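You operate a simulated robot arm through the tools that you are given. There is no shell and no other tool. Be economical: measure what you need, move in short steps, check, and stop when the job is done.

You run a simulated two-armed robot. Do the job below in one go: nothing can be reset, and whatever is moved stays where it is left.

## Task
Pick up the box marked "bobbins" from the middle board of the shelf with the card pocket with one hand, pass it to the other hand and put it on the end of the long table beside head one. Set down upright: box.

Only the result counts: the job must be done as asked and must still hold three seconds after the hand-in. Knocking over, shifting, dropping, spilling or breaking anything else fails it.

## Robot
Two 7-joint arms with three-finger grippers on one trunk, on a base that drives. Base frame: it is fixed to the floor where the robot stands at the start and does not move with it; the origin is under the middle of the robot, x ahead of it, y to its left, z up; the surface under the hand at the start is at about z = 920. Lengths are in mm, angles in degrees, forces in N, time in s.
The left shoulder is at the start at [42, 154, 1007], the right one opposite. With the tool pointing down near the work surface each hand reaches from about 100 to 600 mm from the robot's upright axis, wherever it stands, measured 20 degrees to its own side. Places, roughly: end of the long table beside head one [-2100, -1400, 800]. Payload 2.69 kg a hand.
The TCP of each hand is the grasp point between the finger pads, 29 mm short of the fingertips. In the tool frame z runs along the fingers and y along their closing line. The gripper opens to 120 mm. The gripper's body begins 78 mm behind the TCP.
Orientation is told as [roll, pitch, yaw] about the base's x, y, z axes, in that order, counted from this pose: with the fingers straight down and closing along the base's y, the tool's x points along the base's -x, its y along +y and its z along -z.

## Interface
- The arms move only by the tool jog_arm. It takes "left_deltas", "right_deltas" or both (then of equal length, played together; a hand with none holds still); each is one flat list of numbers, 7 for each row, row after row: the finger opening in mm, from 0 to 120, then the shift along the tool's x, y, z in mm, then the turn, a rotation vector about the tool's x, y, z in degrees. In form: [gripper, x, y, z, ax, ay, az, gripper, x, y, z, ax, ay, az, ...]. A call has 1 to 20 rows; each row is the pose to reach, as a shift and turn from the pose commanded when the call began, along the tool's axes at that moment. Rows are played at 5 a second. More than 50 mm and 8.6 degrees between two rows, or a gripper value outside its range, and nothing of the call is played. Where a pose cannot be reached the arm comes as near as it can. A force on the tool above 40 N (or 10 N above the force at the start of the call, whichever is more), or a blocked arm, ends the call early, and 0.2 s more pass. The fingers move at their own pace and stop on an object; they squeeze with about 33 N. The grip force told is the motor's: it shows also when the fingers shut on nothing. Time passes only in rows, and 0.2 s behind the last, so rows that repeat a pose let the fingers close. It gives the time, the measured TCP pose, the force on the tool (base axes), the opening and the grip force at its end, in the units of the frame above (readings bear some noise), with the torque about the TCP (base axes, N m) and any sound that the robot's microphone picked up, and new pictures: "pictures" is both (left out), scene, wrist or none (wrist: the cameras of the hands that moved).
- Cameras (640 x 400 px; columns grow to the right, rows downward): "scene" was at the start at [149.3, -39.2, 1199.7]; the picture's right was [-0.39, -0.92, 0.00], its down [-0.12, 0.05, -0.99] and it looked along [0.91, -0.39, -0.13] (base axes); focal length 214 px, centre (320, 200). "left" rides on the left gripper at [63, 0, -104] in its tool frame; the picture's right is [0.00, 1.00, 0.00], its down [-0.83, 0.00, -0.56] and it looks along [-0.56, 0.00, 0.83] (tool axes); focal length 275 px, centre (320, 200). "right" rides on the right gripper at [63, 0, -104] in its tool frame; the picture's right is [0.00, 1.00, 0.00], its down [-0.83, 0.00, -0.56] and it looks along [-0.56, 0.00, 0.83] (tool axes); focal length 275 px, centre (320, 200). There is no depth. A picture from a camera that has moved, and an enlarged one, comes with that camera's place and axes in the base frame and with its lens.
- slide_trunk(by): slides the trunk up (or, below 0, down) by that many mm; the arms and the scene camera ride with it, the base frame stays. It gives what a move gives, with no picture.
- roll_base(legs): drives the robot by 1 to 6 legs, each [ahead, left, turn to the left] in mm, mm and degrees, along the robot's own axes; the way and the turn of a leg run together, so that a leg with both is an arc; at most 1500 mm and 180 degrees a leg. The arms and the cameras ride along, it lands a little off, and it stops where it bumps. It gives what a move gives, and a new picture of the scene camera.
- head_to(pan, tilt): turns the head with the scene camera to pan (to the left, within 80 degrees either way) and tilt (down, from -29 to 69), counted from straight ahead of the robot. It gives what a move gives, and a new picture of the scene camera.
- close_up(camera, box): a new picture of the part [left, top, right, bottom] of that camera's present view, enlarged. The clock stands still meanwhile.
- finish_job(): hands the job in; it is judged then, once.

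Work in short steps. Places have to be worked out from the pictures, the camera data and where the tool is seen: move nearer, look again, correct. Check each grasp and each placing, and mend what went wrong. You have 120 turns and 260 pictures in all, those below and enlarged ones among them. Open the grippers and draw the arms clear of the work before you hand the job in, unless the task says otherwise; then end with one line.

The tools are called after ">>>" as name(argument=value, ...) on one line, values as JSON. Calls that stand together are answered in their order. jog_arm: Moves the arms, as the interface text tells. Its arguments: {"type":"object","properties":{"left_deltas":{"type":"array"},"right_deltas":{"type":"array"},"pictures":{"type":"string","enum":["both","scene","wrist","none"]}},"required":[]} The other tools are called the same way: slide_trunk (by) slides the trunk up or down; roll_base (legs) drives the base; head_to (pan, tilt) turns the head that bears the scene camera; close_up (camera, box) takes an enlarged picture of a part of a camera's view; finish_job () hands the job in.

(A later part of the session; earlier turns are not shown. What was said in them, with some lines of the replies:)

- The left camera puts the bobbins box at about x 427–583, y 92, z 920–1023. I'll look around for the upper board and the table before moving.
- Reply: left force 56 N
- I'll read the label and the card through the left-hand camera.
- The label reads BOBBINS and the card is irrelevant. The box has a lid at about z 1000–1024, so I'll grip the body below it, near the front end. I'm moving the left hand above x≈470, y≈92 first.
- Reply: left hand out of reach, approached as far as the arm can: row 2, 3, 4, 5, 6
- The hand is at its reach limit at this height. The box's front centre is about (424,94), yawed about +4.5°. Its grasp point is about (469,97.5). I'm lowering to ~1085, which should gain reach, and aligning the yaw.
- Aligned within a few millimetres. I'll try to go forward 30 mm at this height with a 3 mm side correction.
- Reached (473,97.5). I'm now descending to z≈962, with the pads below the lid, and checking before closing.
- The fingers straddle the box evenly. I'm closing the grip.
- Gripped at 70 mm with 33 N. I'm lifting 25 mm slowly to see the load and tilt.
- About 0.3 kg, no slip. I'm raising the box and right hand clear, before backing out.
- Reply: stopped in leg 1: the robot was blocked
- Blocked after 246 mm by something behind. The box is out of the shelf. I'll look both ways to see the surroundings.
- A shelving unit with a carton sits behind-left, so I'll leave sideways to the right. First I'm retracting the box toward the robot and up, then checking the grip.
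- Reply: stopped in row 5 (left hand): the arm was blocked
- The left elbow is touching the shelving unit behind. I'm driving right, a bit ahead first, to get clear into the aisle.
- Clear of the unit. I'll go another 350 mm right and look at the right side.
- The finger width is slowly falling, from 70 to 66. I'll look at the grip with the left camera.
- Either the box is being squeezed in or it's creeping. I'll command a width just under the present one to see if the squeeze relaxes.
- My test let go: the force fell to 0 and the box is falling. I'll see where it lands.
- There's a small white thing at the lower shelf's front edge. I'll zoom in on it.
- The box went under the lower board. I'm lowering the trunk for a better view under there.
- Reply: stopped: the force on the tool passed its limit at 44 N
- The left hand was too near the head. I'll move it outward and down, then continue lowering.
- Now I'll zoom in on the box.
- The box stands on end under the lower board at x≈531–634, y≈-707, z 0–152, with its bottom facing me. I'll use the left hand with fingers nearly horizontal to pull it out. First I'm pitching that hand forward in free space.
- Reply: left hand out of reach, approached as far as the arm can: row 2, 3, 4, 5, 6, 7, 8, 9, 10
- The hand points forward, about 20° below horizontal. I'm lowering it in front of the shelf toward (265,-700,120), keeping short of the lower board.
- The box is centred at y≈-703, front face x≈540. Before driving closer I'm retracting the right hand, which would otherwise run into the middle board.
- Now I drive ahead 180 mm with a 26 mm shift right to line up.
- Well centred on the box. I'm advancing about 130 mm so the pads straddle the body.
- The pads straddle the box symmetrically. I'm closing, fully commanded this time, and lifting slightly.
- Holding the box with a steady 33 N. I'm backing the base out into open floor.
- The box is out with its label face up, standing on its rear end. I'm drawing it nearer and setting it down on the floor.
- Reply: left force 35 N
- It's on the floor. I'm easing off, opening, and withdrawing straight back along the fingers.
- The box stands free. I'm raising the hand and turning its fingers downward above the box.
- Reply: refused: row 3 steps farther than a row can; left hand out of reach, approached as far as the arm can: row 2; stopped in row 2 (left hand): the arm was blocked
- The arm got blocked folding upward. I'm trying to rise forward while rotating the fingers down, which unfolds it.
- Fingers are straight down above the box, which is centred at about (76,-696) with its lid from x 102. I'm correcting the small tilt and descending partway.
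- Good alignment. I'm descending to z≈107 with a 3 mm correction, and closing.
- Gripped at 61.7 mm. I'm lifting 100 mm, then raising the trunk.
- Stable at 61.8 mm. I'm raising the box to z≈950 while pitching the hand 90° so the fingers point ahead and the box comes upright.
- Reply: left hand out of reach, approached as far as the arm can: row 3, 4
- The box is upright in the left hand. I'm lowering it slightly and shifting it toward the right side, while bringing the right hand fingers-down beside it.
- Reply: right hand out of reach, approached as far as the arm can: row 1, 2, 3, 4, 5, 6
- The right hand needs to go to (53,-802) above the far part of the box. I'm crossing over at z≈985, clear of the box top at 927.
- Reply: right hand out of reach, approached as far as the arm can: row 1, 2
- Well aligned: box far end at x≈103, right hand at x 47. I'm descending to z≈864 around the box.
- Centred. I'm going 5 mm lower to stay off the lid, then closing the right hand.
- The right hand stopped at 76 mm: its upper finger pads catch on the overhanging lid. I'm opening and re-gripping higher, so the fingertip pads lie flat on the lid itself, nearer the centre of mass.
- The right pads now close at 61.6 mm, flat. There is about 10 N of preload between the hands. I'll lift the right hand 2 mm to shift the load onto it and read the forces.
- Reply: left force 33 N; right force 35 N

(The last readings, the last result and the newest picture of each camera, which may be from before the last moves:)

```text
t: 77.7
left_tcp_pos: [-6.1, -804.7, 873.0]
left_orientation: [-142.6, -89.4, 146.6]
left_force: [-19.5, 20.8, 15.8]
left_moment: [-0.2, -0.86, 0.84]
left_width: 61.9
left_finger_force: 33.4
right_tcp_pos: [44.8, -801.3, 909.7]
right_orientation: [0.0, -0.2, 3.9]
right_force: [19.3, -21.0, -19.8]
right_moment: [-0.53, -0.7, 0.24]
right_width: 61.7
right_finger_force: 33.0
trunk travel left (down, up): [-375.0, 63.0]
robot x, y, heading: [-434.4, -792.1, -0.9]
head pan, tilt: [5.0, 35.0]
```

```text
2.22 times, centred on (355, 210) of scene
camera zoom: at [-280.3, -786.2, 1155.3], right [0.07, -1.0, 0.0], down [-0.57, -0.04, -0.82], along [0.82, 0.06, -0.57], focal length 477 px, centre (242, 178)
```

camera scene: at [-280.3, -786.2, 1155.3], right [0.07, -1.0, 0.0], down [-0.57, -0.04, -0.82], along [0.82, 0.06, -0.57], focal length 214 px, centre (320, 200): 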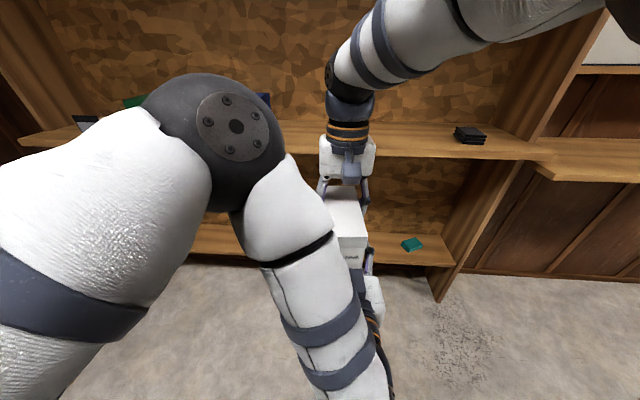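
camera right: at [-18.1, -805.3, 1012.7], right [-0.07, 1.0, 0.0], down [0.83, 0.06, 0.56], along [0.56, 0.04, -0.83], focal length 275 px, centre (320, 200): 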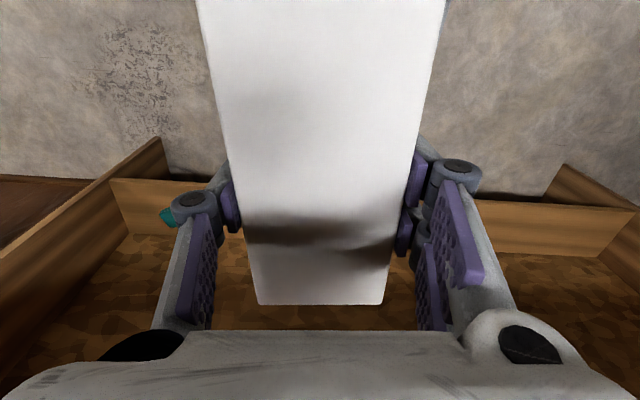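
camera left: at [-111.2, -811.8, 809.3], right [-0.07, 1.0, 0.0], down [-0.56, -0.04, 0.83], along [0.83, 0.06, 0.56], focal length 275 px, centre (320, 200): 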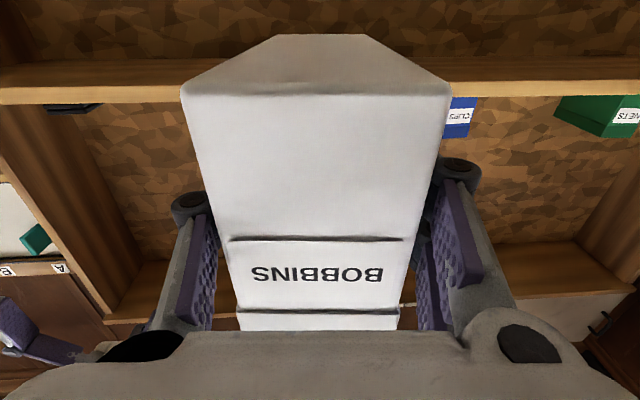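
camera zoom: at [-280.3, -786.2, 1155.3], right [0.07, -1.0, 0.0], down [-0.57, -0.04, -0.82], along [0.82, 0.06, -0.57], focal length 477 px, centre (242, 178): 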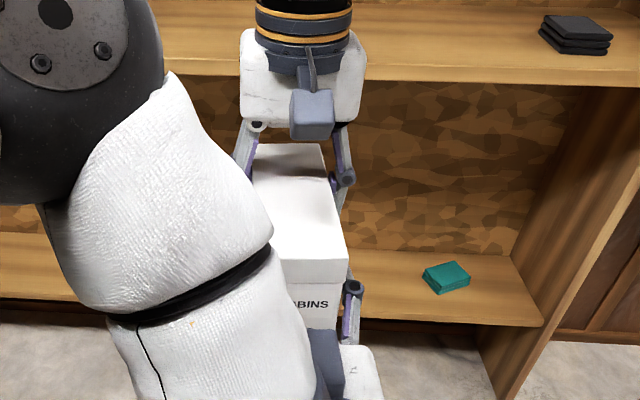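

The right grip sustains about 20 N vertically without slipping, so it can carry the 3 N box. I'm taking out the side preload, then opening the left hand and drawing it back.

>>> jog_arm(right_deltas=[5, 0, -1, 1, 0, 0, 0, 5, 0, -1, 1, 0, 0, 0, 5, 0, -1, 1, 0, 0, 0, 5, 0, -1, 1, 0, 0, 0], left_deltas=[5, 0, 0, 0, 0, 0, 0, 70, 0, 0, 0, 0, 0, 0, 100, 0, 0, 0, 0, 0, 0, 100, 0, 0, 0, 0, 0, 0], pictures="wrist")

```text
t: 78.7
left_tcp_pos: [-6.8, -806.5, 871.7]
left_orientation: [-115.7, -89.7, 119.7]
left_force: [0.2, 1.3, 0.1]
left_moment: [-0.01, -0.01, 0.02]
left_width: 100.0
left_finger_force: 0.1
right_tcp_pos: [42.5, -800.7, 910.6]
right_orientation: [0.3, -0.1, 4.0]
right_force: [-0.4, 1.4, -2.7]
right_moment: [0.02, -0.07, -0.03]
right_width: 61.7
right_finger_force: 32.9
trunk travel left (down, up): [-375.0, 63.0]
robot x, y, heading: [-434.2, -788.5, -1.0]
head pan, tilt: [5.0, 35.0]
camera right: at [-18.7, -804.3, 1015.1], right [-0.07, 1.0, 0.01], down [0.83, 0.06, 0.56], along [0.56, 0.05, -0.83], focal length 275 px, centre (320, 200)
camera left: at [-111.6, -811.7, 808.8], right [-0.07, 1.0, 0.0], down [-0.56, -0.04, 0.83], along [0.83, 0.06, 0.56], focal length 275 px, centre (320, 200)
```

right: 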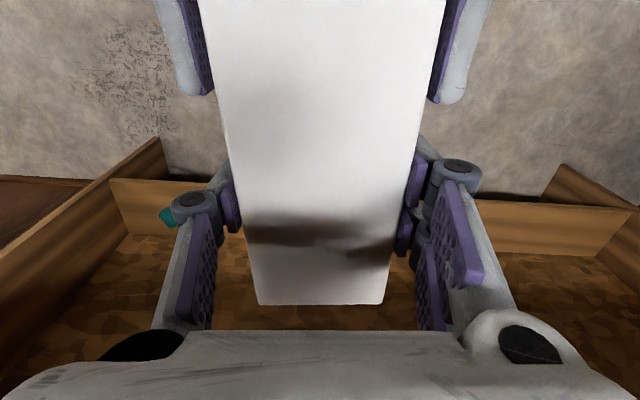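
left: 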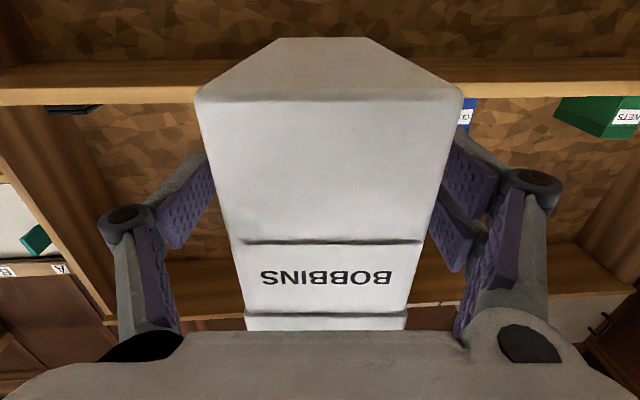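

Handover done; the right hand holds the box at 61.7 mm. I'm moving the left hand straight down and then out to the left.

>>> jog_arm(left_deltas=[110, 40, 0, 0, 0, 0, 0, 110, 80, 0, 0, 0, 0, 0, 110, 120, 0, 0, 0, 0, 0, 110, 150, 0, 0, 0, 0, 0, 110, 150, 40, 0, 0, 0, 0, 110, 150, 80, 0, 0, 0, 0, 110, 150, 120, 0, 0, 0, 0, 110, 150, 160, 0, 0, 0, 0], pictures="scene")

```text
t: 80.5
left_tcp_pos: [27.3, -675.5, 718.0]
left_orientation: [121.9, -89.9, -118.8]
left_force: [0.7, -0.9, -0.5]
left_moment: [0.0, 0.01, 0.02]
left_width: 109.8
left_finger_force: 0.0
left hand out of reach, approached as far as the arm can: row 1, 2, 3, 4, 5, 6, 7, 8
right_tcp_pos: [41.8, -800.2, 909.4]
right_orientation: [0.3, -0.1, 3.8]
right_force: [-0.3, -0.7, -3.5]
right_moment: [-0.01, -0.06, 0.03]
right_width: 61.6
right_finger_force: 32.8
trunk travel left (down, up): [-375.0, 63.0]
robot x, y, heading: [-432.7, -789.0, -1.0]
head pan, tilt: [5.0, 35.0]
camera scene: at [-280.4, -786.5, 1155.3], right [0.07, -1.0, 0.0], down [-0.57, -0.04, -0.82], along [0.82, 0.06, -0.57], focal length 214 px, centre (320, 200)
```

scene: 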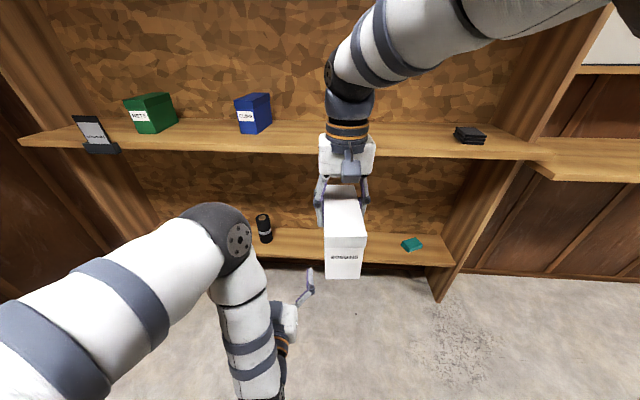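

Now I'm folding both arms to compact carrying poses: box nearer and slightly higher, left hand fingers-down out to the left.

>>> jog_arm(left_deltas=[110, -22, 12, -10, 0, 7.5, 0, 110, -44, 24, -20, 0, 15, 0, 110, -66, 36, -30, 0, 22.5, 0, 110, -88, 48, -40, 0, 30, 0, 110, -110, 60, -50, 0, 37.5, 0, 110, -132, 72, -60, 0, 45, 0, 110, -154, 84, -70, 0, 52.5, 0, 110, -176, 96, -80, 0, 60, 0, 110, -198, 108, -90, 0, 67.5, 0, 110, -220, 120, -100, 0, 75, 0, 110, -242, 132, -110, 0, 82.5, 0, 110, -262, 146, -120, 0, 90, 0], right_deltas=[5, 10, -9, -4, 0, 0, 0, 5, 20, -18, -8, 0, 0, 0, 5, 30, -27, -12, 0, 0, 0, 5, 40, -36, -16, 0, 0, 0, 5, 50, -45, -20, 0, 0, 0, 5, 60, -54, -25, 0, 0, 0, 5, 70, -63, -30, 0, 0, 0, 5, 80, -72, -35, 0, 0, 0, 5, 90, -81, -40, 0, 0, 0, 5, 100, -90, -45, 0, 0, 0, 5, 110, -100, -50, 0, 0, 0, 5, 117, -105, -50, 0, 0, 0], pictures="both")

```text
t: 83.1
left_tcp_pos: [-98.2, -535.2, 976.5]
left_orientation: [-0.1, -0.1, 3.1]
left_force: [0.3, 0.0, 0.1]
left_moment: [0.03, 0.03, -0.02]
left_width: 110.0
left_finger_force: 0.1
left hand out of reach, approached as far as the arm can: row 4, 5, 6, 7
right_tcp_pos: [-67.7, -914.1, 959.4]
right_orientation: [0.4, 0.0, 3.9]
right_force: [-0.2, -0.4, -2.9]
right_moment: [0.0, -0.05, 0.01]
right_width: 61.8
right_finger_force: 33.2
trunk travel left (down, up): [-375.0, 63.0]
robot x, y, heading: [-429.9, -792.4, -1.1]
head pan, tilt: [5.0, 35.0]
camera scene: at [-280.3, -786.2, 1155.3], right [0.07, -1.0, 0.0], down [-0.57, -0.04, -0.82], along [0.82, 0.06, -0.57], focal length 214 px, centre (320, 200)
camera right: at [-128.7, -918.2, 1064.2], right [-0.07, 1.0, 0.01], down [0.83, 0.06, 0.56], along [0.56, 0.04, -0.83], focal length 275 px, centre (320, 200)
camera left: at [-161.7, -537.0, 1080.4], right [-0.05, 1.0, 0.0], down [0.83, 0.04, 0.56], along [0.56, 0.03, -0.83], focal length 275 px, centre (320, 200)
```

scene: 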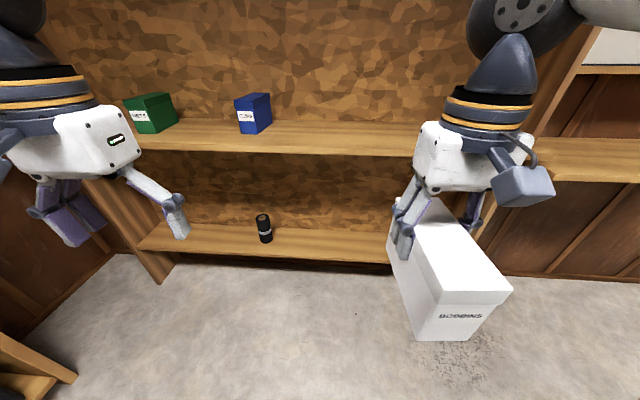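
right: 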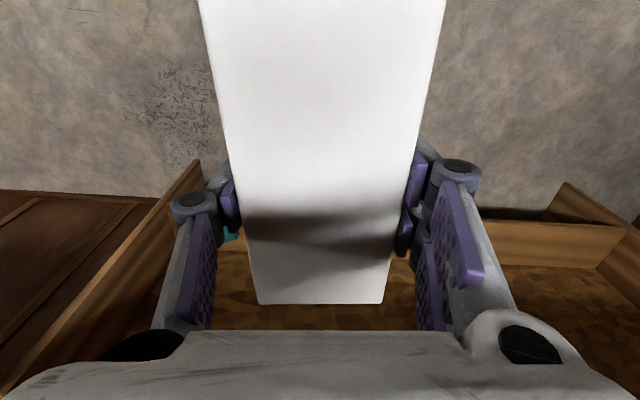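
left: 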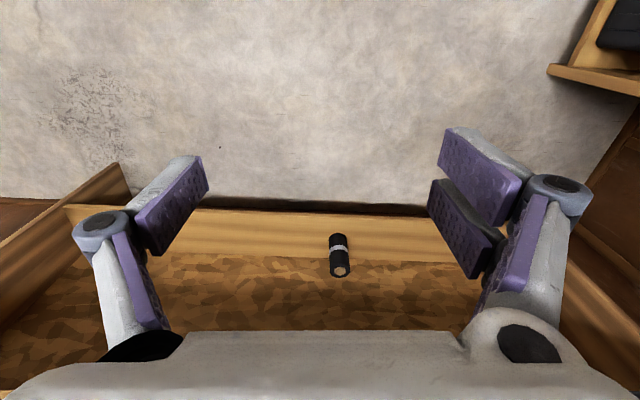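

All stable. I'm turning right to find the long table and head one.

>>> roll_base(legs=[[0, 0, -90]])

>>> head_to(pan=-50, tilt=20)

```text
t: 87.4
left_tcp_pos: [-187.7, -1129.4, 975.7]
left_orientation: [0.1, -0.2, -88.1]
left_force: [0.2, -0.1, 0.0]
left_moment: [0.03, -0.06, 0.01]
left_width: 110.0
left_finger_force: 0.1
right_tcp_pos: [-567.4, -1150.9, 959.6]
right_orientation: [0.3, -0.1, -87.4]
right_force: [-0.5, 0.1, -3.1]
right_moment: [-0.03, 0.03, 0.01]
right_width: 61.7
right_finger_force: 32.2
trunk travel left (down, up): [-375.0, 63.0]
robot x, y, heading: [-429.4, -788.3, -92.4]
head pan, tilt: [5.0, 35.0]
camera scene: at [-430.8, -943.0, 1155.3], right [-1.0, -0.05, 0.0], down [-0.03, 0.57, -0.82], along [0.04, -0.82, -0.57], focal length 214 px, centre (320, 200)
```

scene: 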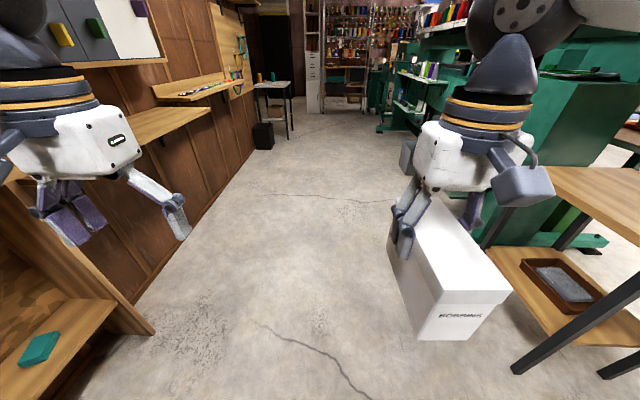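

```text
t: 88.6
left_tcp_pos: [-187.7, -1129.3, 975.6]
left_orientation: [0.0, -0.2, -88.2]
left_force: [0.1, -0.1, 0.1]
left_moment: [-0.01, 0.03, 0.0]
left_width: 110.0
left_finger_force: 0.0
right_tcp_pos: [-567.0, -1150.5, 959.0]
right_orientation: [0.3, -0.1, -87.3]
right_force: [0.0, -1.0, -2.9]
right_moment: [-0.08, 0.0, 0.0]
right_width: 61.6
right_finger_force: 33.0
trunk travel left (down, up): [-375.0, 63.0]
robot x, y, heading: [-432.3, -787.5, -92.2]
head pan, tilt: [-50.0, 20.0]
camera scene: at [-508.5, -912.0, 1179.1], right [-0.61, 0.79, 0.0], down [0.27, 0.21, -0.94], along [-0.74, -0.57, -0.34], focal length 214 px, centre (320, 200)
```

scene: 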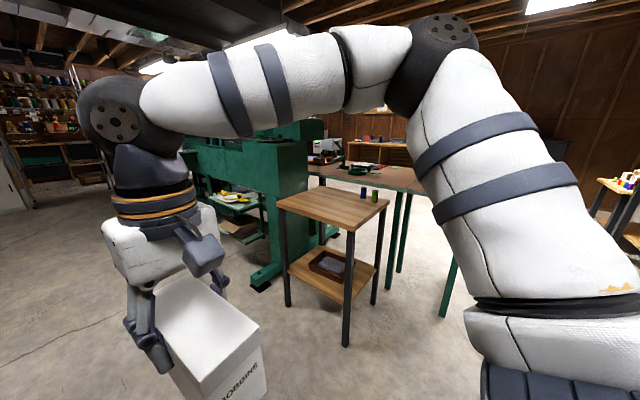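

The small wooden table is near (-1130…-1510, -1250…-1720). Behind it is the long green-legged table, whose end is around x≈-1870, y≈-1150 onward. I'm strafing right with a small back-off to see it better.

>>> roll_base(legs=[[-80, -900, 0]])

>>> head_to(pan=-35, tilt=25)

>>> head_to(pan=-78, tilt=25)

```text
t: 96.0
left_tcp_pos: [-1104.6, -1010.2, 975.1]
left_orientation: [0.0, -0.2, -88.6]
left_force: [-0.2, -0.8, -0.8]
left_moment: [0.0, -0.01, 0.0]
left_width: 110.0
left_finger_force: 0.0
right_tcp_pos: [-1484.0, -1028.0, 958.9]
right_orientation: [0.2, 0.0, -87.7]
right_force: [-0.4, -0.2, -3.5]
right_moment: [-0.04, 0.0, 0.01]
right_width: 61.5
right_finger_force: 33.2
trunk travel left (down, up): [-375.0, 63.0]
robot x, y, heading: [-1347.5, -671.6, -92.7]
head pan, tilt: [-50.0, 20.0]
camera scene: at [-1424.3, -790.2, 1179.1], right [-0.61, 0.8, 0.0], down [0.27, 0.21, -0.94], along [-0.75, -0.57, -0.34], focal length 214 px, centre (320, 200)
```

scene: 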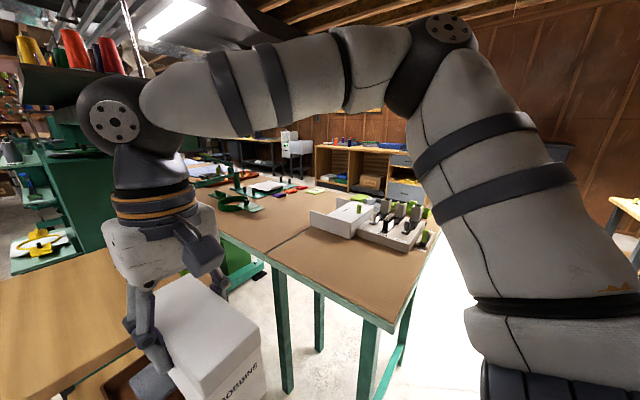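

```text
t: 96.8
left_tcp_pos: [-1104.9, -1009.3, 975.6]
left_orientation: [0.0, -0.2, -88.7]
left_force: [1.1, -0.8, -0.1]
left_moment: [0.03, -0.01, 0.03]
left_width: 109.9
left_finger_force: 0.1
right_tcp_pos: [-1483.8, -1028.3, 959.3]
right_orientation: [0.3, -0.1, -87.8]
right_force: [0.1, 0.1, -3.0]
right_moment: [-0.04, 0.0, 0.02]
right_width: 61.8
right_finger_force: 33.0
trunk travel left (down, up): [-375.0, 63.0]
robot x, y, heading: [-1347.3, -669.1, -93.0]
head pan, tilt: [-35.0, 25.0]
camera scene: at [-1406.5, -806.6, 1171.1], right [-0.79, 0.61, 0.0], down [0.26, 0.33, -0.91], along [-0.56, -0.72, -0.42], focal length 214 px, centre (320, 200)
```

scene: 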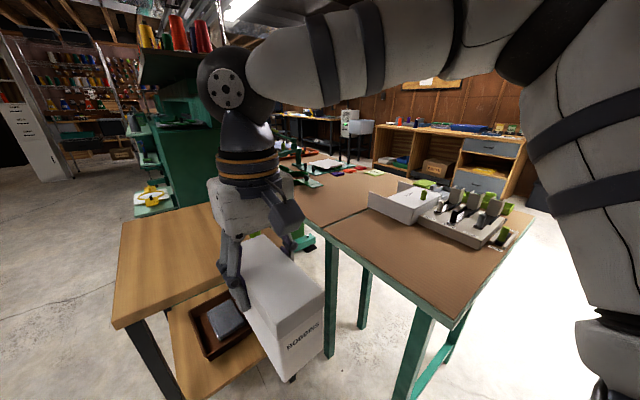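

```text
t: 97.9
left_tcp_pos: [-1103.9, -1010.0, 974.7]
left_orientation: [0.0, -0.3, -88.7]
left_force: [0.1, 0.5, 0.3]
left_moment: [0.0, -0.01, 0.0]
left_width: 110.0
left_finger_force: 0.1
right_tcp_pos: [-1484.6, -1028.5, 958.2]
right_orientation: [0.3, -0.2, -87.8]
right_force: [0.3, 0.5, -2.9]
right_moment: [-0.08, 0.03, 0.02]
right_width: 61.4
right_finger_force: 32.8
trunk travel left (down, up): [-375.0, 63.0]
robot x, y, heading: [-1349.3, -665.2, -92.6]
head pan, tilt: [-78.0, 25.0]
camera scene: at [-1441.0, -748.7, 1171.1], right [-0.16, 0.99, 0.0], down [0.42, 0.07, -0.91], along [-0.89, -0.15, -0.42], focal length 214 px, centre (320, 200)
```

scene: 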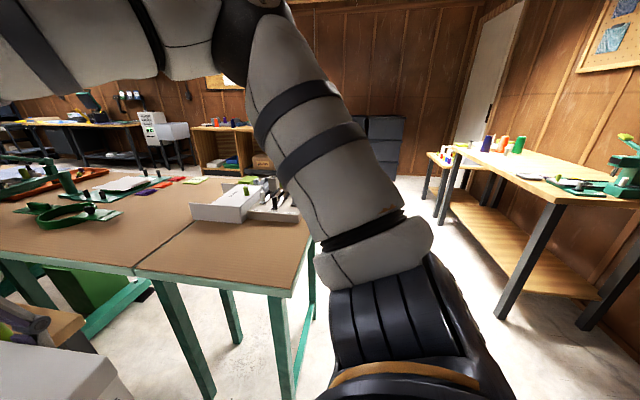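

The free spot is between the tray (y>-1280) and the green clamp (y<-1600), around (-2100,-1430), matching the stated place. The small table blocks this side, so I'll circle the end and come from the west side (x<-2420). First I'm backing off from the table end and squaring up.

>>> roll_base(legs=[[-280, 0, 2.6], [0, -700, 0]])

>>> head_to(pan=-80, tilt=20)

```text
t: 105.4
left_tcp_pos: [-1795.7, -720.0, 975.1]
left_orientation: [-0.1, -0.2, -85.8]
left_force: [-0.2, 0.1, -0.5]
left_moment: [-0.02, 0.01, 0.0]
left_width: 109.9
left_finger_force: 0.1
right_tcp_pos: [-2173.0, -757.1, 959.2]
right_orientation: [0.3, -0.1, -85.0]
right_force: [-0.1, -0.9, -2.8]
right_moment: [-0.07, 0.01, 0.0]
right_width: 61.5
right_finger_force: 32.9
trunk travel left (down, up): [-375.0, 63.0]
robot x, y, heading: [-2054.4, -388.0, -90.1]
head pan, tilt: [-78.0, 25.0]
camera scene: at [-2143.9, -475.8, 1171.1], right [-0.21, 0.98, 0.0], down [0.41, 0.09, -0.91], along [-0.89, -0.19, -0.42], focal length 214 px, centre (320, 200)
```

scene: 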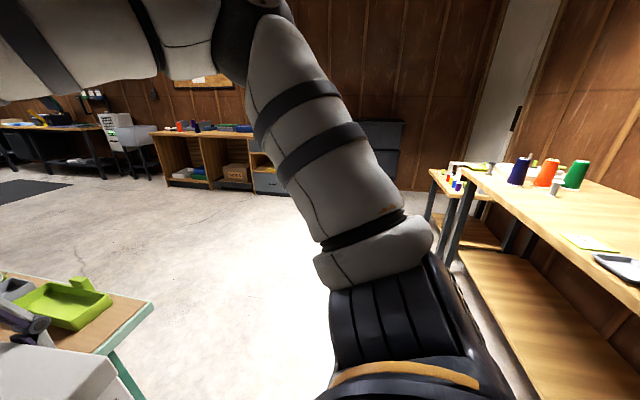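

```text
t: 106.0
left_tcp_pos: [-1794.6, -721.1, 975.8]
left_orientation: [0.0, -0.2, -85.9]
left_force: [-0.2, 0.1, -1.0]
left_moment: [-0.01, -0.01, -0.01]
left_width: 109.7
left_finger_force: 0.0
right_tcp_pos: [-2172.8, -758.2, 959.0]
right_orientation: [0.3, -0.2, -85.0]
right_force: [-0.1, -0.2, -2.2]
right_moment: [-0.06, 0.05, -0.03]
right_width: 61.7
right_finger_force: 33.0
trunk travel left (down, up): [-375.0, 63.0]
robot x, y, heading: [-2053.9, -389.8, -90.0]
head pan, tilt: [-80.0, 20.0]
camera scene: at [-2145.4, -472.8, 1179.1], right [-0.17, 0.98, 0.0], down [0.34, 0.06, -0.94], along [-0.93, -0.16, -0.34], focal length 214 px, centre (320, 200)
```

scene: 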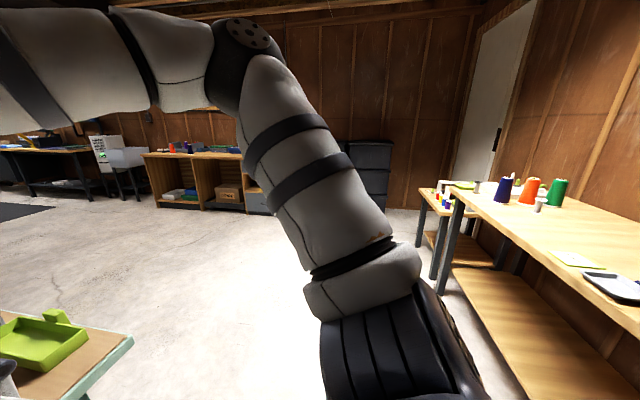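

Way clear to the west. I'm strafing on to x≈-2900, then turning left to face +x.

>>> roll_base(legs=[[0, -850, 0], [40, 0, 0], [0, 0, 90]])

>>> head_to(pan=-45, tilt=25)

```text
t: 117.3
left_tcp_pos: [-2581.4, -177.5, 975.7]
left_orientation: [0.1, -0.2, 3.9]
left_force: [-0.1, 0.6, 0.2]
left_moment: [-0.02, 0.06, -0.02]
left_width: 109.9
left_finger_force: 0.0
right_tcp_pos: [-2545.9, -556.6, 958.8]
right_orientation: [0.3, -0.1, 4.6]
right_force: [0.3, -0.3, -2.9]
right_moment: [0.04, -0.04, 0.02]
right_width: 61.7
right_finger_force: 33.2
trunk travel left (down, up): [-375.0, 63.0]
robot x, y, heading: [-2913.8, -435.4, -0.5]
head pan, tilt: [-80.0, 20.0]
camera scene: at [-2832.8, -529.7, 1179.2], right [-0.99, -0.17, 0.0], down [-0.06, 0.34, -0.94], along [0.16, -0.93, -0.34], focal length 214 px, centre (320, 200)
```

scene: 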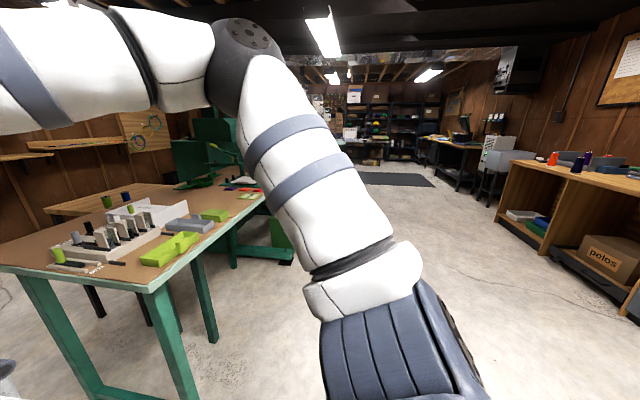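

```text
t: 118.3
left_tcp_pos: [-2581.1, -177.5, 975.8]
left_orientation: [-0.1, -0.2, 4.0]
left_force: [-0.3, 0.3, 0.2]
left_moment: [-0.02, 0.0, -0.01]
left_width: 109.9
left_finger_force: 0.1
right_tcp_pos: [-2546.5, -555.9, 958.2]
right_orientation: [0.3, -0.1, 4.7]
right_force: [0.5, 0.1, -3.0]
right_moment: [0.0, -0.1, -0.01]
right_width: 61.8
right_finger_force: 33.0
trunk travel left (down, up): [-375.0, 63.0]
robot x, y, heading: [-2911.7, -434.6, -0.5]
head pan, tilt: [-45.0, 25.0]
camera scene: at [-2783.7, -503.5, 1171.1], right [-0.71, -0.7, 0.0], down [-0.3, 0.3, -0.91], along [0.64, -0.64, -0.42], focal length 214 px, centre (320, 200)
```

scene: 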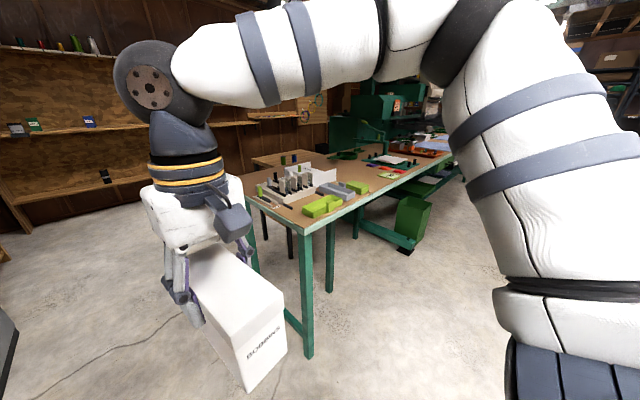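

The table's west edge is at x≈-2350, and the gap between bins and cards is y≈-1310…-1560. I'm strafing right 880 mm alongside.

>>> roll_base(legs=[[0, -880, 0.5]])

>>> head_to(pan=-5, tilt=30)

>>> close_up(camera="right", box=[0, 0, 640, 400])

```text
t: 125.4
left_tcp_pos: [-2583.2, -1050.1, 974.8]
left_orientation: [0.0, -0.2, 4.6]
left_force: [-0.6, 0.1, -0.3]
left_moment: [-0.02, -0.04, -0.02]
left_width: 109.7
left_finger_force: 0.0
right_tcp_pos: [-2543.3, -1429.1, 960.3]
right_orientation: [0.2, -0.1, 5.5]
right_force: [0.1, -0.6, -4.0]
right_moment: [0.01, -0.05, 0.0]
right_width: 61.6
right_finger_force: 33.0
trunk travel left (down, up): [-375.0, 63.0]
robot x, y, heading: [-2912.1, -1313.9, 0.5]
head pan, tilt: [-45.0, 25.0]
camera scene: at [-2781.7, -1379.6, 1171.1], right [-0.7, -0.71, 0.0], down [-0.3, 0.3, -0.91], along [0.65, -0.64, -0.42], focal length 214 px, centre (320, 200)
```

scene: 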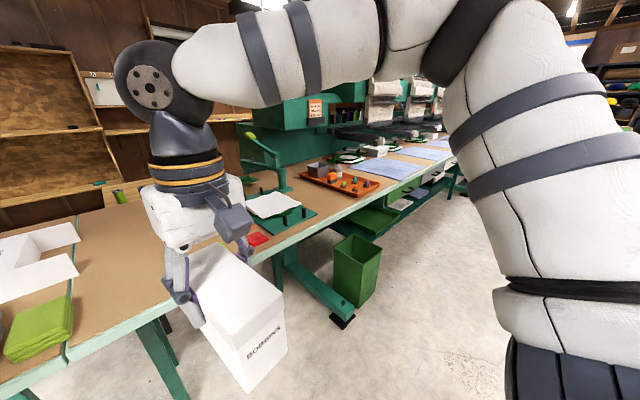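

```text
t: 126.5
left_tcp_pos: [-2583.0, -1052.3, 976.2]
left_orientation: [0.0, -0.2, 4.6]
left_force: [0.1, 0.1, -0.7]
left_moment: [0.02, -0.03, 0.0]
left_width: 110.2
left_finger_force: 0.0
right_tcp_pos: [-2542.1, -1427.0, 959.0]
right_orientation: [0.3, -0.2, 5.4]
right_force: [0.4, -0.2, -2.7]
right_moment: [0.03, -0.06, -0.02]
right_width: 61.5
right_finger_force: 33.0
trunk travel left (down, up): [-375.0, 63.0]
robot x, y, heading: [-2912.2, -1312.4, 0.5]
head pan, tilt: [-5.0, 30.0]
camera scene: at [-2757.2, -1322.1, 1163.1], right [-0.08, -1.0, 0.0], down [-0.5, 0.04, -0.87], along [0.86, -0.07, -0.5], focal length 214 px, centre (320, 200)
```

scene: 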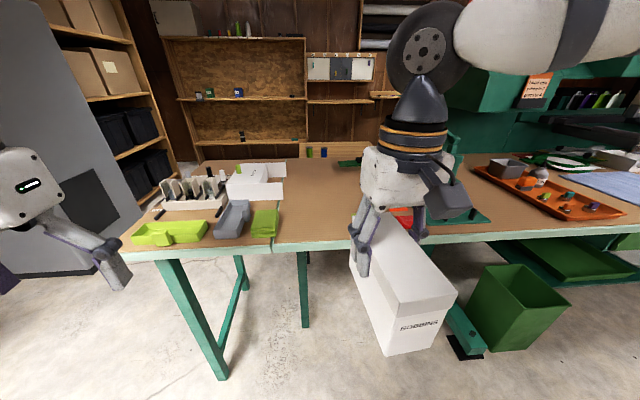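

```text
1.00 times, centred on (320, 200) of right (not enlarged: the box is as wide or as high as the picture)
camera zoom: at [-2604.5, -1434.6, 1064.1], right [-0.1, 1.0, 0.01], down [0.83, 0.08, 0.56], along [0.55, 0.06, -0.83], focal length 275 px, centre (320, 200)
```

zoom: 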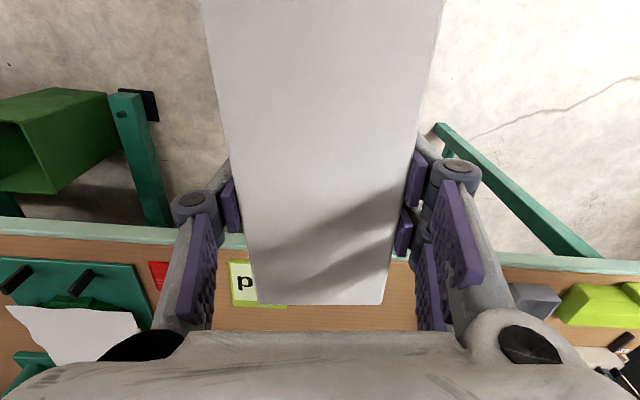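

The free spot is clear: target box centre about (-2150,-1390). I'm raising the left hand over the bins before driving ahead 230 mm (box bottom at about 867, table at about 800).

>>> jog_arm(left_deltas=[110, 20, 0, -30, 0, 0, 0, 110, 40, 0, -60, 0, 0, 0, 110, 60, 0, -90, 0, 0, 0], right_deltas=[5, 0, 0, -15, 0, 0, 0, 5, 0, 0, -30, 0, 0, 0, 5, 0, 0, -40, 0, 0, 0], pictures="none")

>>> roll_base(legs=[[230, 40, 0]])

>>> close_up(camera="right", box=[0, 0, 640, 400])

```text
t: 127.3
left_tcp_pos: [-2645.5, -1054.2, 1065.5]
left_orientation: [0.0, -0.2, 4.6]
left_force: [0.0, -1.3, -0.5]
left_moment: [-0.02, -0.03, -0.02]
left_width: 109.9
left_finger_force: 0.0
right_tcp_pos: [-2543.4, -1429.8, 999.6]
right_orientation: [0.4, -0.1, 5.4]
right_force: [0.4, 0.0, -3.6]
right_moment: [0.02, -0.04, -0.02]
right_width: 61.7
right_finger_force: 32.7
trunk travel left (down, up): [-375.0, 63.0]
robot x, y, heading: [-2912.9, -1313.0, 0.4]
head pan, tilt: [-5.0, 30.0]
```

```text
t: 129.0
left_tcp_pos: [-2412.7, -1013.4, 1062.4]
left_orientation: [0.0, -0.2, 4.7]
left_force: [0.9, 1.2, 0.2]
left_moment: [0.02, 0.06, -0.05]
left_width: 110.1
left_finger_force: 0.1
right_tcp_pos: [-2311.5, -1386.9, 997.3]
right_orientation: [0.2, 0.0, 5.5]
right_force: [1.2, 0.3, -3.1]
right_moment: [-0.02, -0.03, 0.02]
right_width: 61.5
right_finger_force: 33.0
trunk travel left (down, up): [-375.0, 63.0]
robot x, y, heading: [-2680.4, -1271.5, 0.3]
head pan, tilt: [-5.0, 30.0]
camera scene: at [-2525.7, -1280.2, 1163.0], right [-0.08, -1.0, 0.0], down [-0.5, 0.04, -0.87], along [0.86, -0.07, -0.5], focal length 214 px, centre (320, 200)
```

scene: 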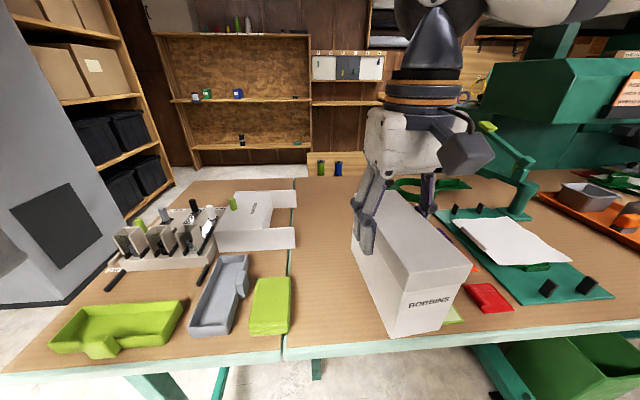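

```text
1.00 times, centred on (320, 200) of right (not enlarged: the box is as wide or as high as the picture)
camera zoom: at [-2373.1, -1392.7, 1103.8], right [-0.1, 0.99, 0.0], down [0.83, 0.08, 0.56], along [0.55, 0.06, -0.83], focal length 275 px, centre (320, 200)
```

zoom: 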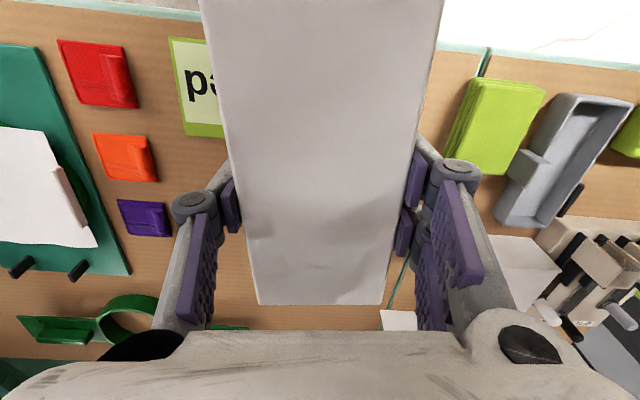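

Over the table now. I'm extending the right hand about 175 mm ahead, staying high, and looking again.

>>> jog_arm(right_deltas=[5, -35, -2, 12, 0, 0, 0, 5, -70, -4, 24, 0, 0, 0, 5, -105, -6, 36, 0, 0, 0, 5, -140, -9, 48, 0, 0, 0, 5, -175, -12, 60, 0, 0, 0, 5, -175, -12, 60, 0, 0, 0], pictures="both")

```text
t: 130.4
left_tcp_pos: [-2413.3, -1013.4, 1064.5]
left_orientation: [0.0, -0.2, 4.7]
left_force: [0.3, 1.1, -0.5]
left_moment: [0.04, 0.01, 0.0]
left_width: 110.0
left_finger_force: 0.1
right_tcp_pos: [-2137.2, -1379.9, 938.2]
right_orientation: [0.4, 0.0, 5.5]
right_force: [-0.1, -0.6, -2.9]
right_moment: [0.01, -0.03, 0.01]
right_width: 61.2
right_finger_force: 33.4
trunk travel left (down, up): [-375.0, 63.0]
robot x, y, heading: [-2682.4, -1269.3, 0.7]
head pan, tilt: [-5.0, 30.0]
camera scene: at [-2526.7, -1280.4, 1163.2], right [-0.08, -1.0, 0.0], down [-0.5, 0.04, -0.87], along [0.86, -0.07, -0.5], focal length 214 px, centre (320, 200)
camera right: at [-2198.3, -1385.9, 1044.5], right [-0.1, 0.99, 0.0], down [0.83, 0.08, 0.56], along [0.55, 0.06, -0.83], focal length 275 px, centre (320, 200)
```

scene: 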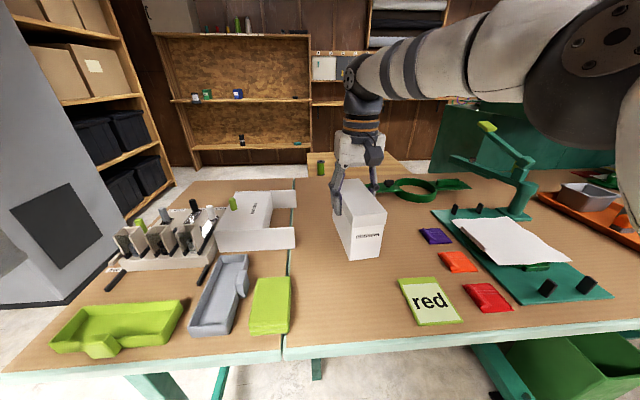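
right: 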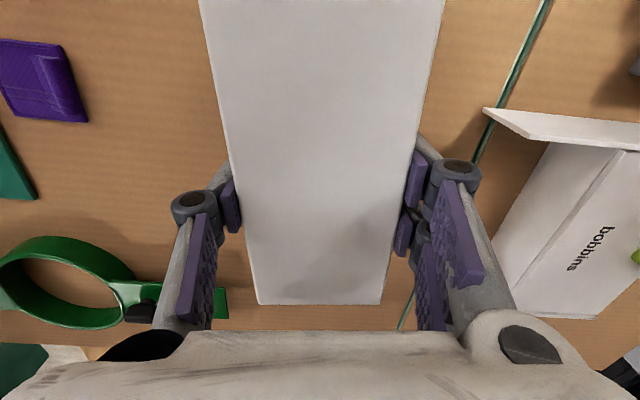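

Spot is clear on all sides. I'm lowering about 36 mm gently and checking height.

>>> jog_arm(right_deltas=[5, 0, 0, 12, 0, 0, 0, 5, 0, 0, 24, 0, 0, 0, 5, 0, 0, 34, 0, 0, 0, 5, 0, 0, 36, 0, 0, 0], pictures="scene")

>>> close_up(camera="scene", box=[300, 140, 430, 290])

```text
t: 131.4
left_tcp_pos: [-2415.0, -1013.2, 1065.9]
left_orientation: [0.0, -0.5, 4.7]
left_force: [0.6, -0.3, -0.2]
left_moment: [0.0, 0.01, -0.01]
left_width: 110.4
left_finger_force: 0.2
right_tcp_pos: [-2136.8, -1381.1, 909.5]
right_orientation: [0.4, -0.7, 5.4]
right_force: [2.9, -0.7, 29.9]
right_moment: [0.01, -0.1, -0.04]
right_width: 61.7
right_finger_force: 32.5
trunk travel left (down, up): [-375.0, 63.0]
robot x, y, heading: [-2680.8, -1272.6, 0.6]
head pan, tilt: [-5.0, 30.0]
camera scene: at [-2528.6, -1279.8, 1164.1], right [-0.08, -1.0, 0.0], down [-0.5, 0.04, -0.87], along [0.86, -0.07, -0.5], focal length 214 px, centre (320, 200)
```

scene: 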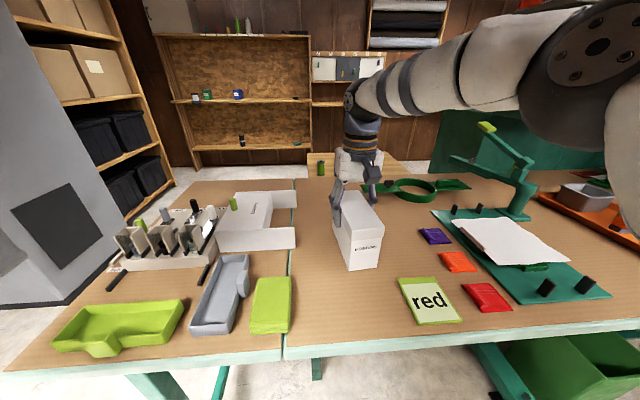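

```text
2.67 times, centred on (365, 215) of scene
camera zoom: at [-2528.6, -1279.8, 1164.1], right [-0.08, -1.0, 0.0], down [-0.5, 0.04, -0.87], along [0.86, -0.07, -0.5], focal length 572 px, centre (200, 160)
```

zoom: 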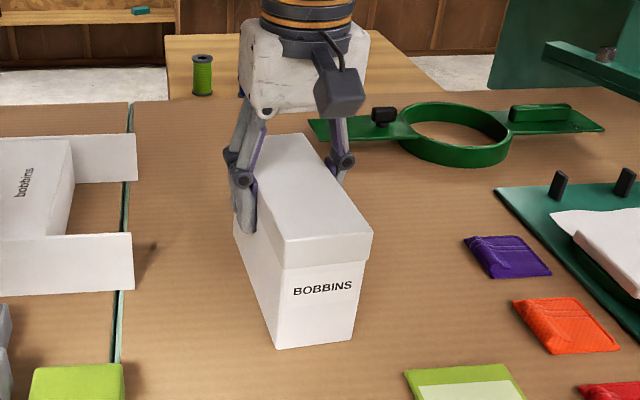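

The box is on the table with 30 N of pressing force. I'm easing up about 6 mm of command, then opening the right hand.

>>> jog_arm(right_deltas=[5, 0, 0, -3, 0, 0, 0, 5, 0, 0, -6, 0, 0, 0, 5, 0, 0, -6, 0, 0, 0], pictures="none")

```text
t: 132.2
left_tcp_pos: [-2413.8, -1012.9, 1063.6]
left_orientation: [0.0, -0.2, 4.8]
left_force: [0.2, 0.2, -0.8]
left_moment: [-0.02, 0.02, 0.01]
left_width: 110.1
left_finger_force: 0.0
right_tcp_pos: [-2136.2, -1381.1, 907.2]
right_orientation: [0.4, 0.0, 5.5]
right_force: [2.5, 1.6, 4.6]
right_moment: [0.27, -0.81, 0.06]
right_width: 62.0
right_finger_force: 32.9
trunk travel left (down, up): [-375.0, 63.0]
robot x, y, heading: [-2686.4, -1266.4, 0.5]
head pan, tilt: [-5.0, 30.0]
```

Contact force is down to about 5 N. I'm opening and lifting the hand straight up.

>>> jog_arm(right_deltas=[70, 0, 0, 0, 0, 0, 0, 100, 0, 0, 0, 0, 0, 0, 120, 0, 0, 0, 0, 0, 0, 120, 0, 0, 0, 0, 0, 0], pictures="both")

```text
t: 133.2
left_tcp_pos: [-2413.1, -1014.0, 1063.6]
left_orientation: [-0.1, -0.4, 4.7]
left_force: [-0.8, -0.1, 0.3]
left_moment: [-0.03, -0.01, -0.01]
left_width: 110.1
left_finger_force: 0.0
right_tcp_pos: [-2137.1, -1381.3, 909.9]
right_orientation: [0.3, -0.2, 5.5]
right_force: [0.2, -0.3, 0.6]
right_moment: [-0.01, 0.02, -0.01]
right_width: 120.1
right_finger_force: 0.2
trunk travel left (down, up): [-375.0, 63.0]
robot x, y, heading: [-2683.2, -1272.5, 0.6]
head pan, tilt: [-5.0, 30.0]
camera scene: at [-2526.5, -1280.3, 1163.1], right [-0.08, -1.0, 0.0], down [-0.5, 0.04, -0.87], along [0.86, -0.07, -0.5], focal length 214 px, centre (320, 200)
camera right: at [-2197.9, -1387.3, 1014.4], right [-0.1, 0.99, 0.0], down [0.83, 0.08, 0.56], along [0.55, 0.06, -0.83], focal length 275 px, centre (320, 200)
```

scene: 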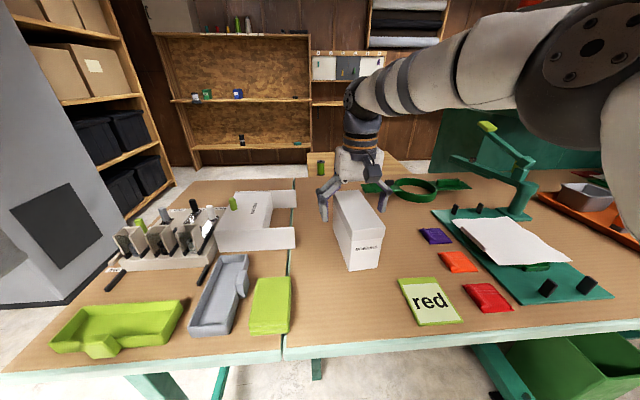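
right: 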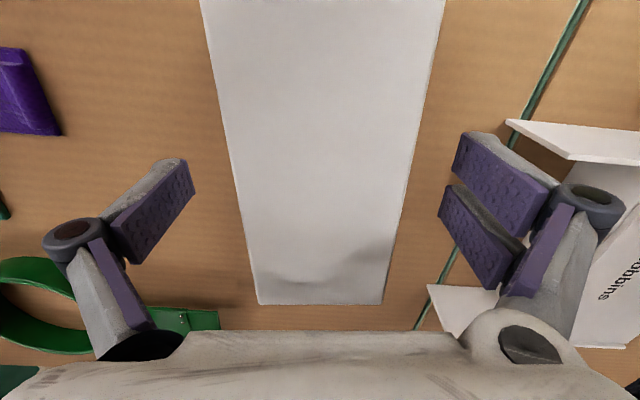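

The box stands free and upright. I'm lifting the hand up and back, clear of the table.

>>> jog_arm(right_deltas=[120, 0, 0, -30, 0, 0, 0, 120, 0, 0, -60, 0, 0, 0, 120, 0, 0, -85, 0, 0, 0, 120, 40, 0, -100, 0, 0, 0, 120, 85, 0, -110, 0, 0, 0, 120, 130, 0, -120, 0, 0, 0, 120, 175, 0, -125, 0, 0, 0], pictures="scene")

>>> roll_base(legs=[[-250, 0, 0]])

>>> close_up(camera="scene", box=[220, 120, 460, 270])

```text
t: 134.8
left_tcp_pos: [-2414.4, -1013.0, 1063.4]
left_orientation: [0.0, -0.3, 4.8]
left_force: [-0.3, -0.6, 0.0]
left_moment: [-0.03, -0.01, -0.03]
left_width: 110.1
left_finger_force: 0.0
right_tcp_pos: [-2313.4, -1401.4, 1034.7]
right_orientation: [0.3, -0.2, 5.4]
right_force: [-0.9, -0.8, 0.5]
right_moment: [0.0, 0.0, 0.02]
right_width: 120.0
right_finger_force: 0.1
trunk travel left (down, up): [-375.0, 63.0]
robot x, y, heading: [-2681.7, -1270.7, 0.6]
head pan, tilt: [-5.0, 30.0]
camera scene: at [-2526.9, -1280.8, 1163.2], right [-0.08, -1.0, 0.0], down [-0.5, 0.04, -0.87], along [0.86, -0.07, -0.5], focal length 214 px, centre (320, 200)
```

scene: 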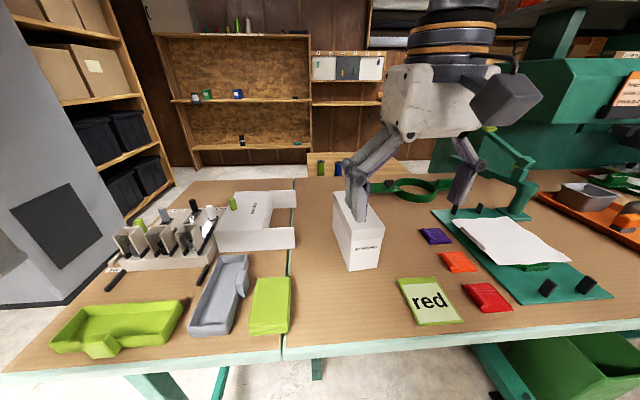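

```text
t: 136.7
left_tcp_pos: [-2663.1, -1015.7, 1063.7]
left_orientation: [0.0, -0.3, 4.7]
left_force: [-0.9, 0.1, -0.5]
left_moment: [0.01, 0.0, -0.01]
left_width: 110.3
left_finger_force: 0.1
right_tcp_pos: [-2563.4, -1401.7, 1034.9]
right_orientation: [0.3, -0.1, 5.5]
right_force: [0.1, -0.9, 0.3]
right_moment: [0.01, 0.0, -0.01]
right_width: 120.2
right_finger_force: 0.1
trunk travel left (down, up): [-375.0, 63.0]
robot x, y, heading: [-2932.2, -1272.8, 0.9]
head pan, tilt: [-5.0, 30.0]
camera scene: at [-2777.5, -1282.4, 1163.2], right [-0.08, -1.0, 0.0], down [-0.5, 0.04, -0.87], along [0.86, -0.07, -0.5], focal length 214 px, centre (320, 200)
```

scene: 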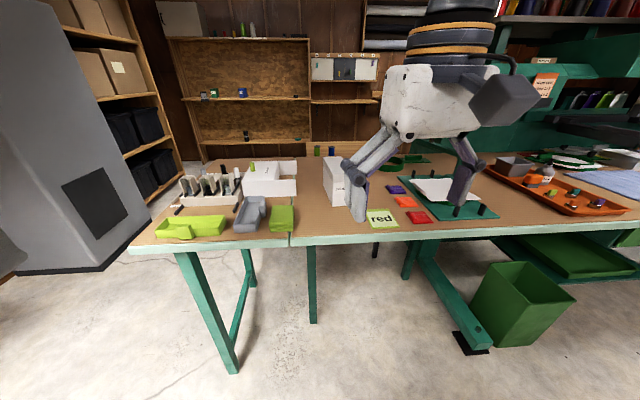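

```text
2.67 times, centred on (340, 195) of scene
camera zoom: at [-2777.5, -1282.4, 1163.2], right [-0.08, -1.0, 0.0], down [-0.5, 0.04, -0.87], along [0.86, -0.07, -0.5], focal length 572 px, centre (267, 213)
```

zoom: 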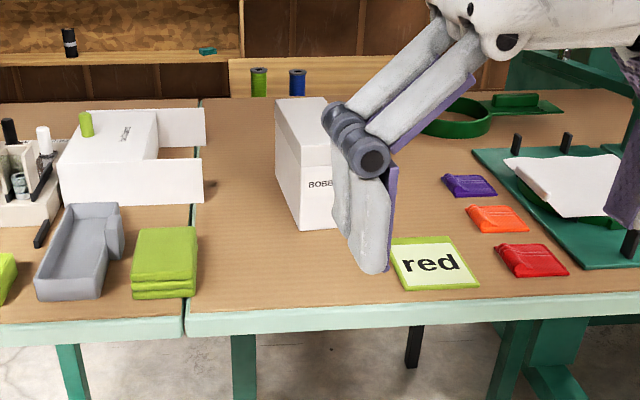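

The box stands upright at about (-2150,-1385), on the long table's end near the stated place. Both grippers are open and clear, so I'm handing in.

>>> finish_job()

```text
The job is handed in.
```

The BOBBINS box is standing upright on the end of the long table, at about (-2150, -1385). That is about 50 mm from the place given for beside head one. I dropped it once on the way and had to pick it up from the floor; I saw no damage to the box in the pictures. I later passed it from the left hand to the right, and both grippers are now open and clear. While backing away from the shelf, the robot also bumped the shelving unit behind it, but I didn't see anything move.
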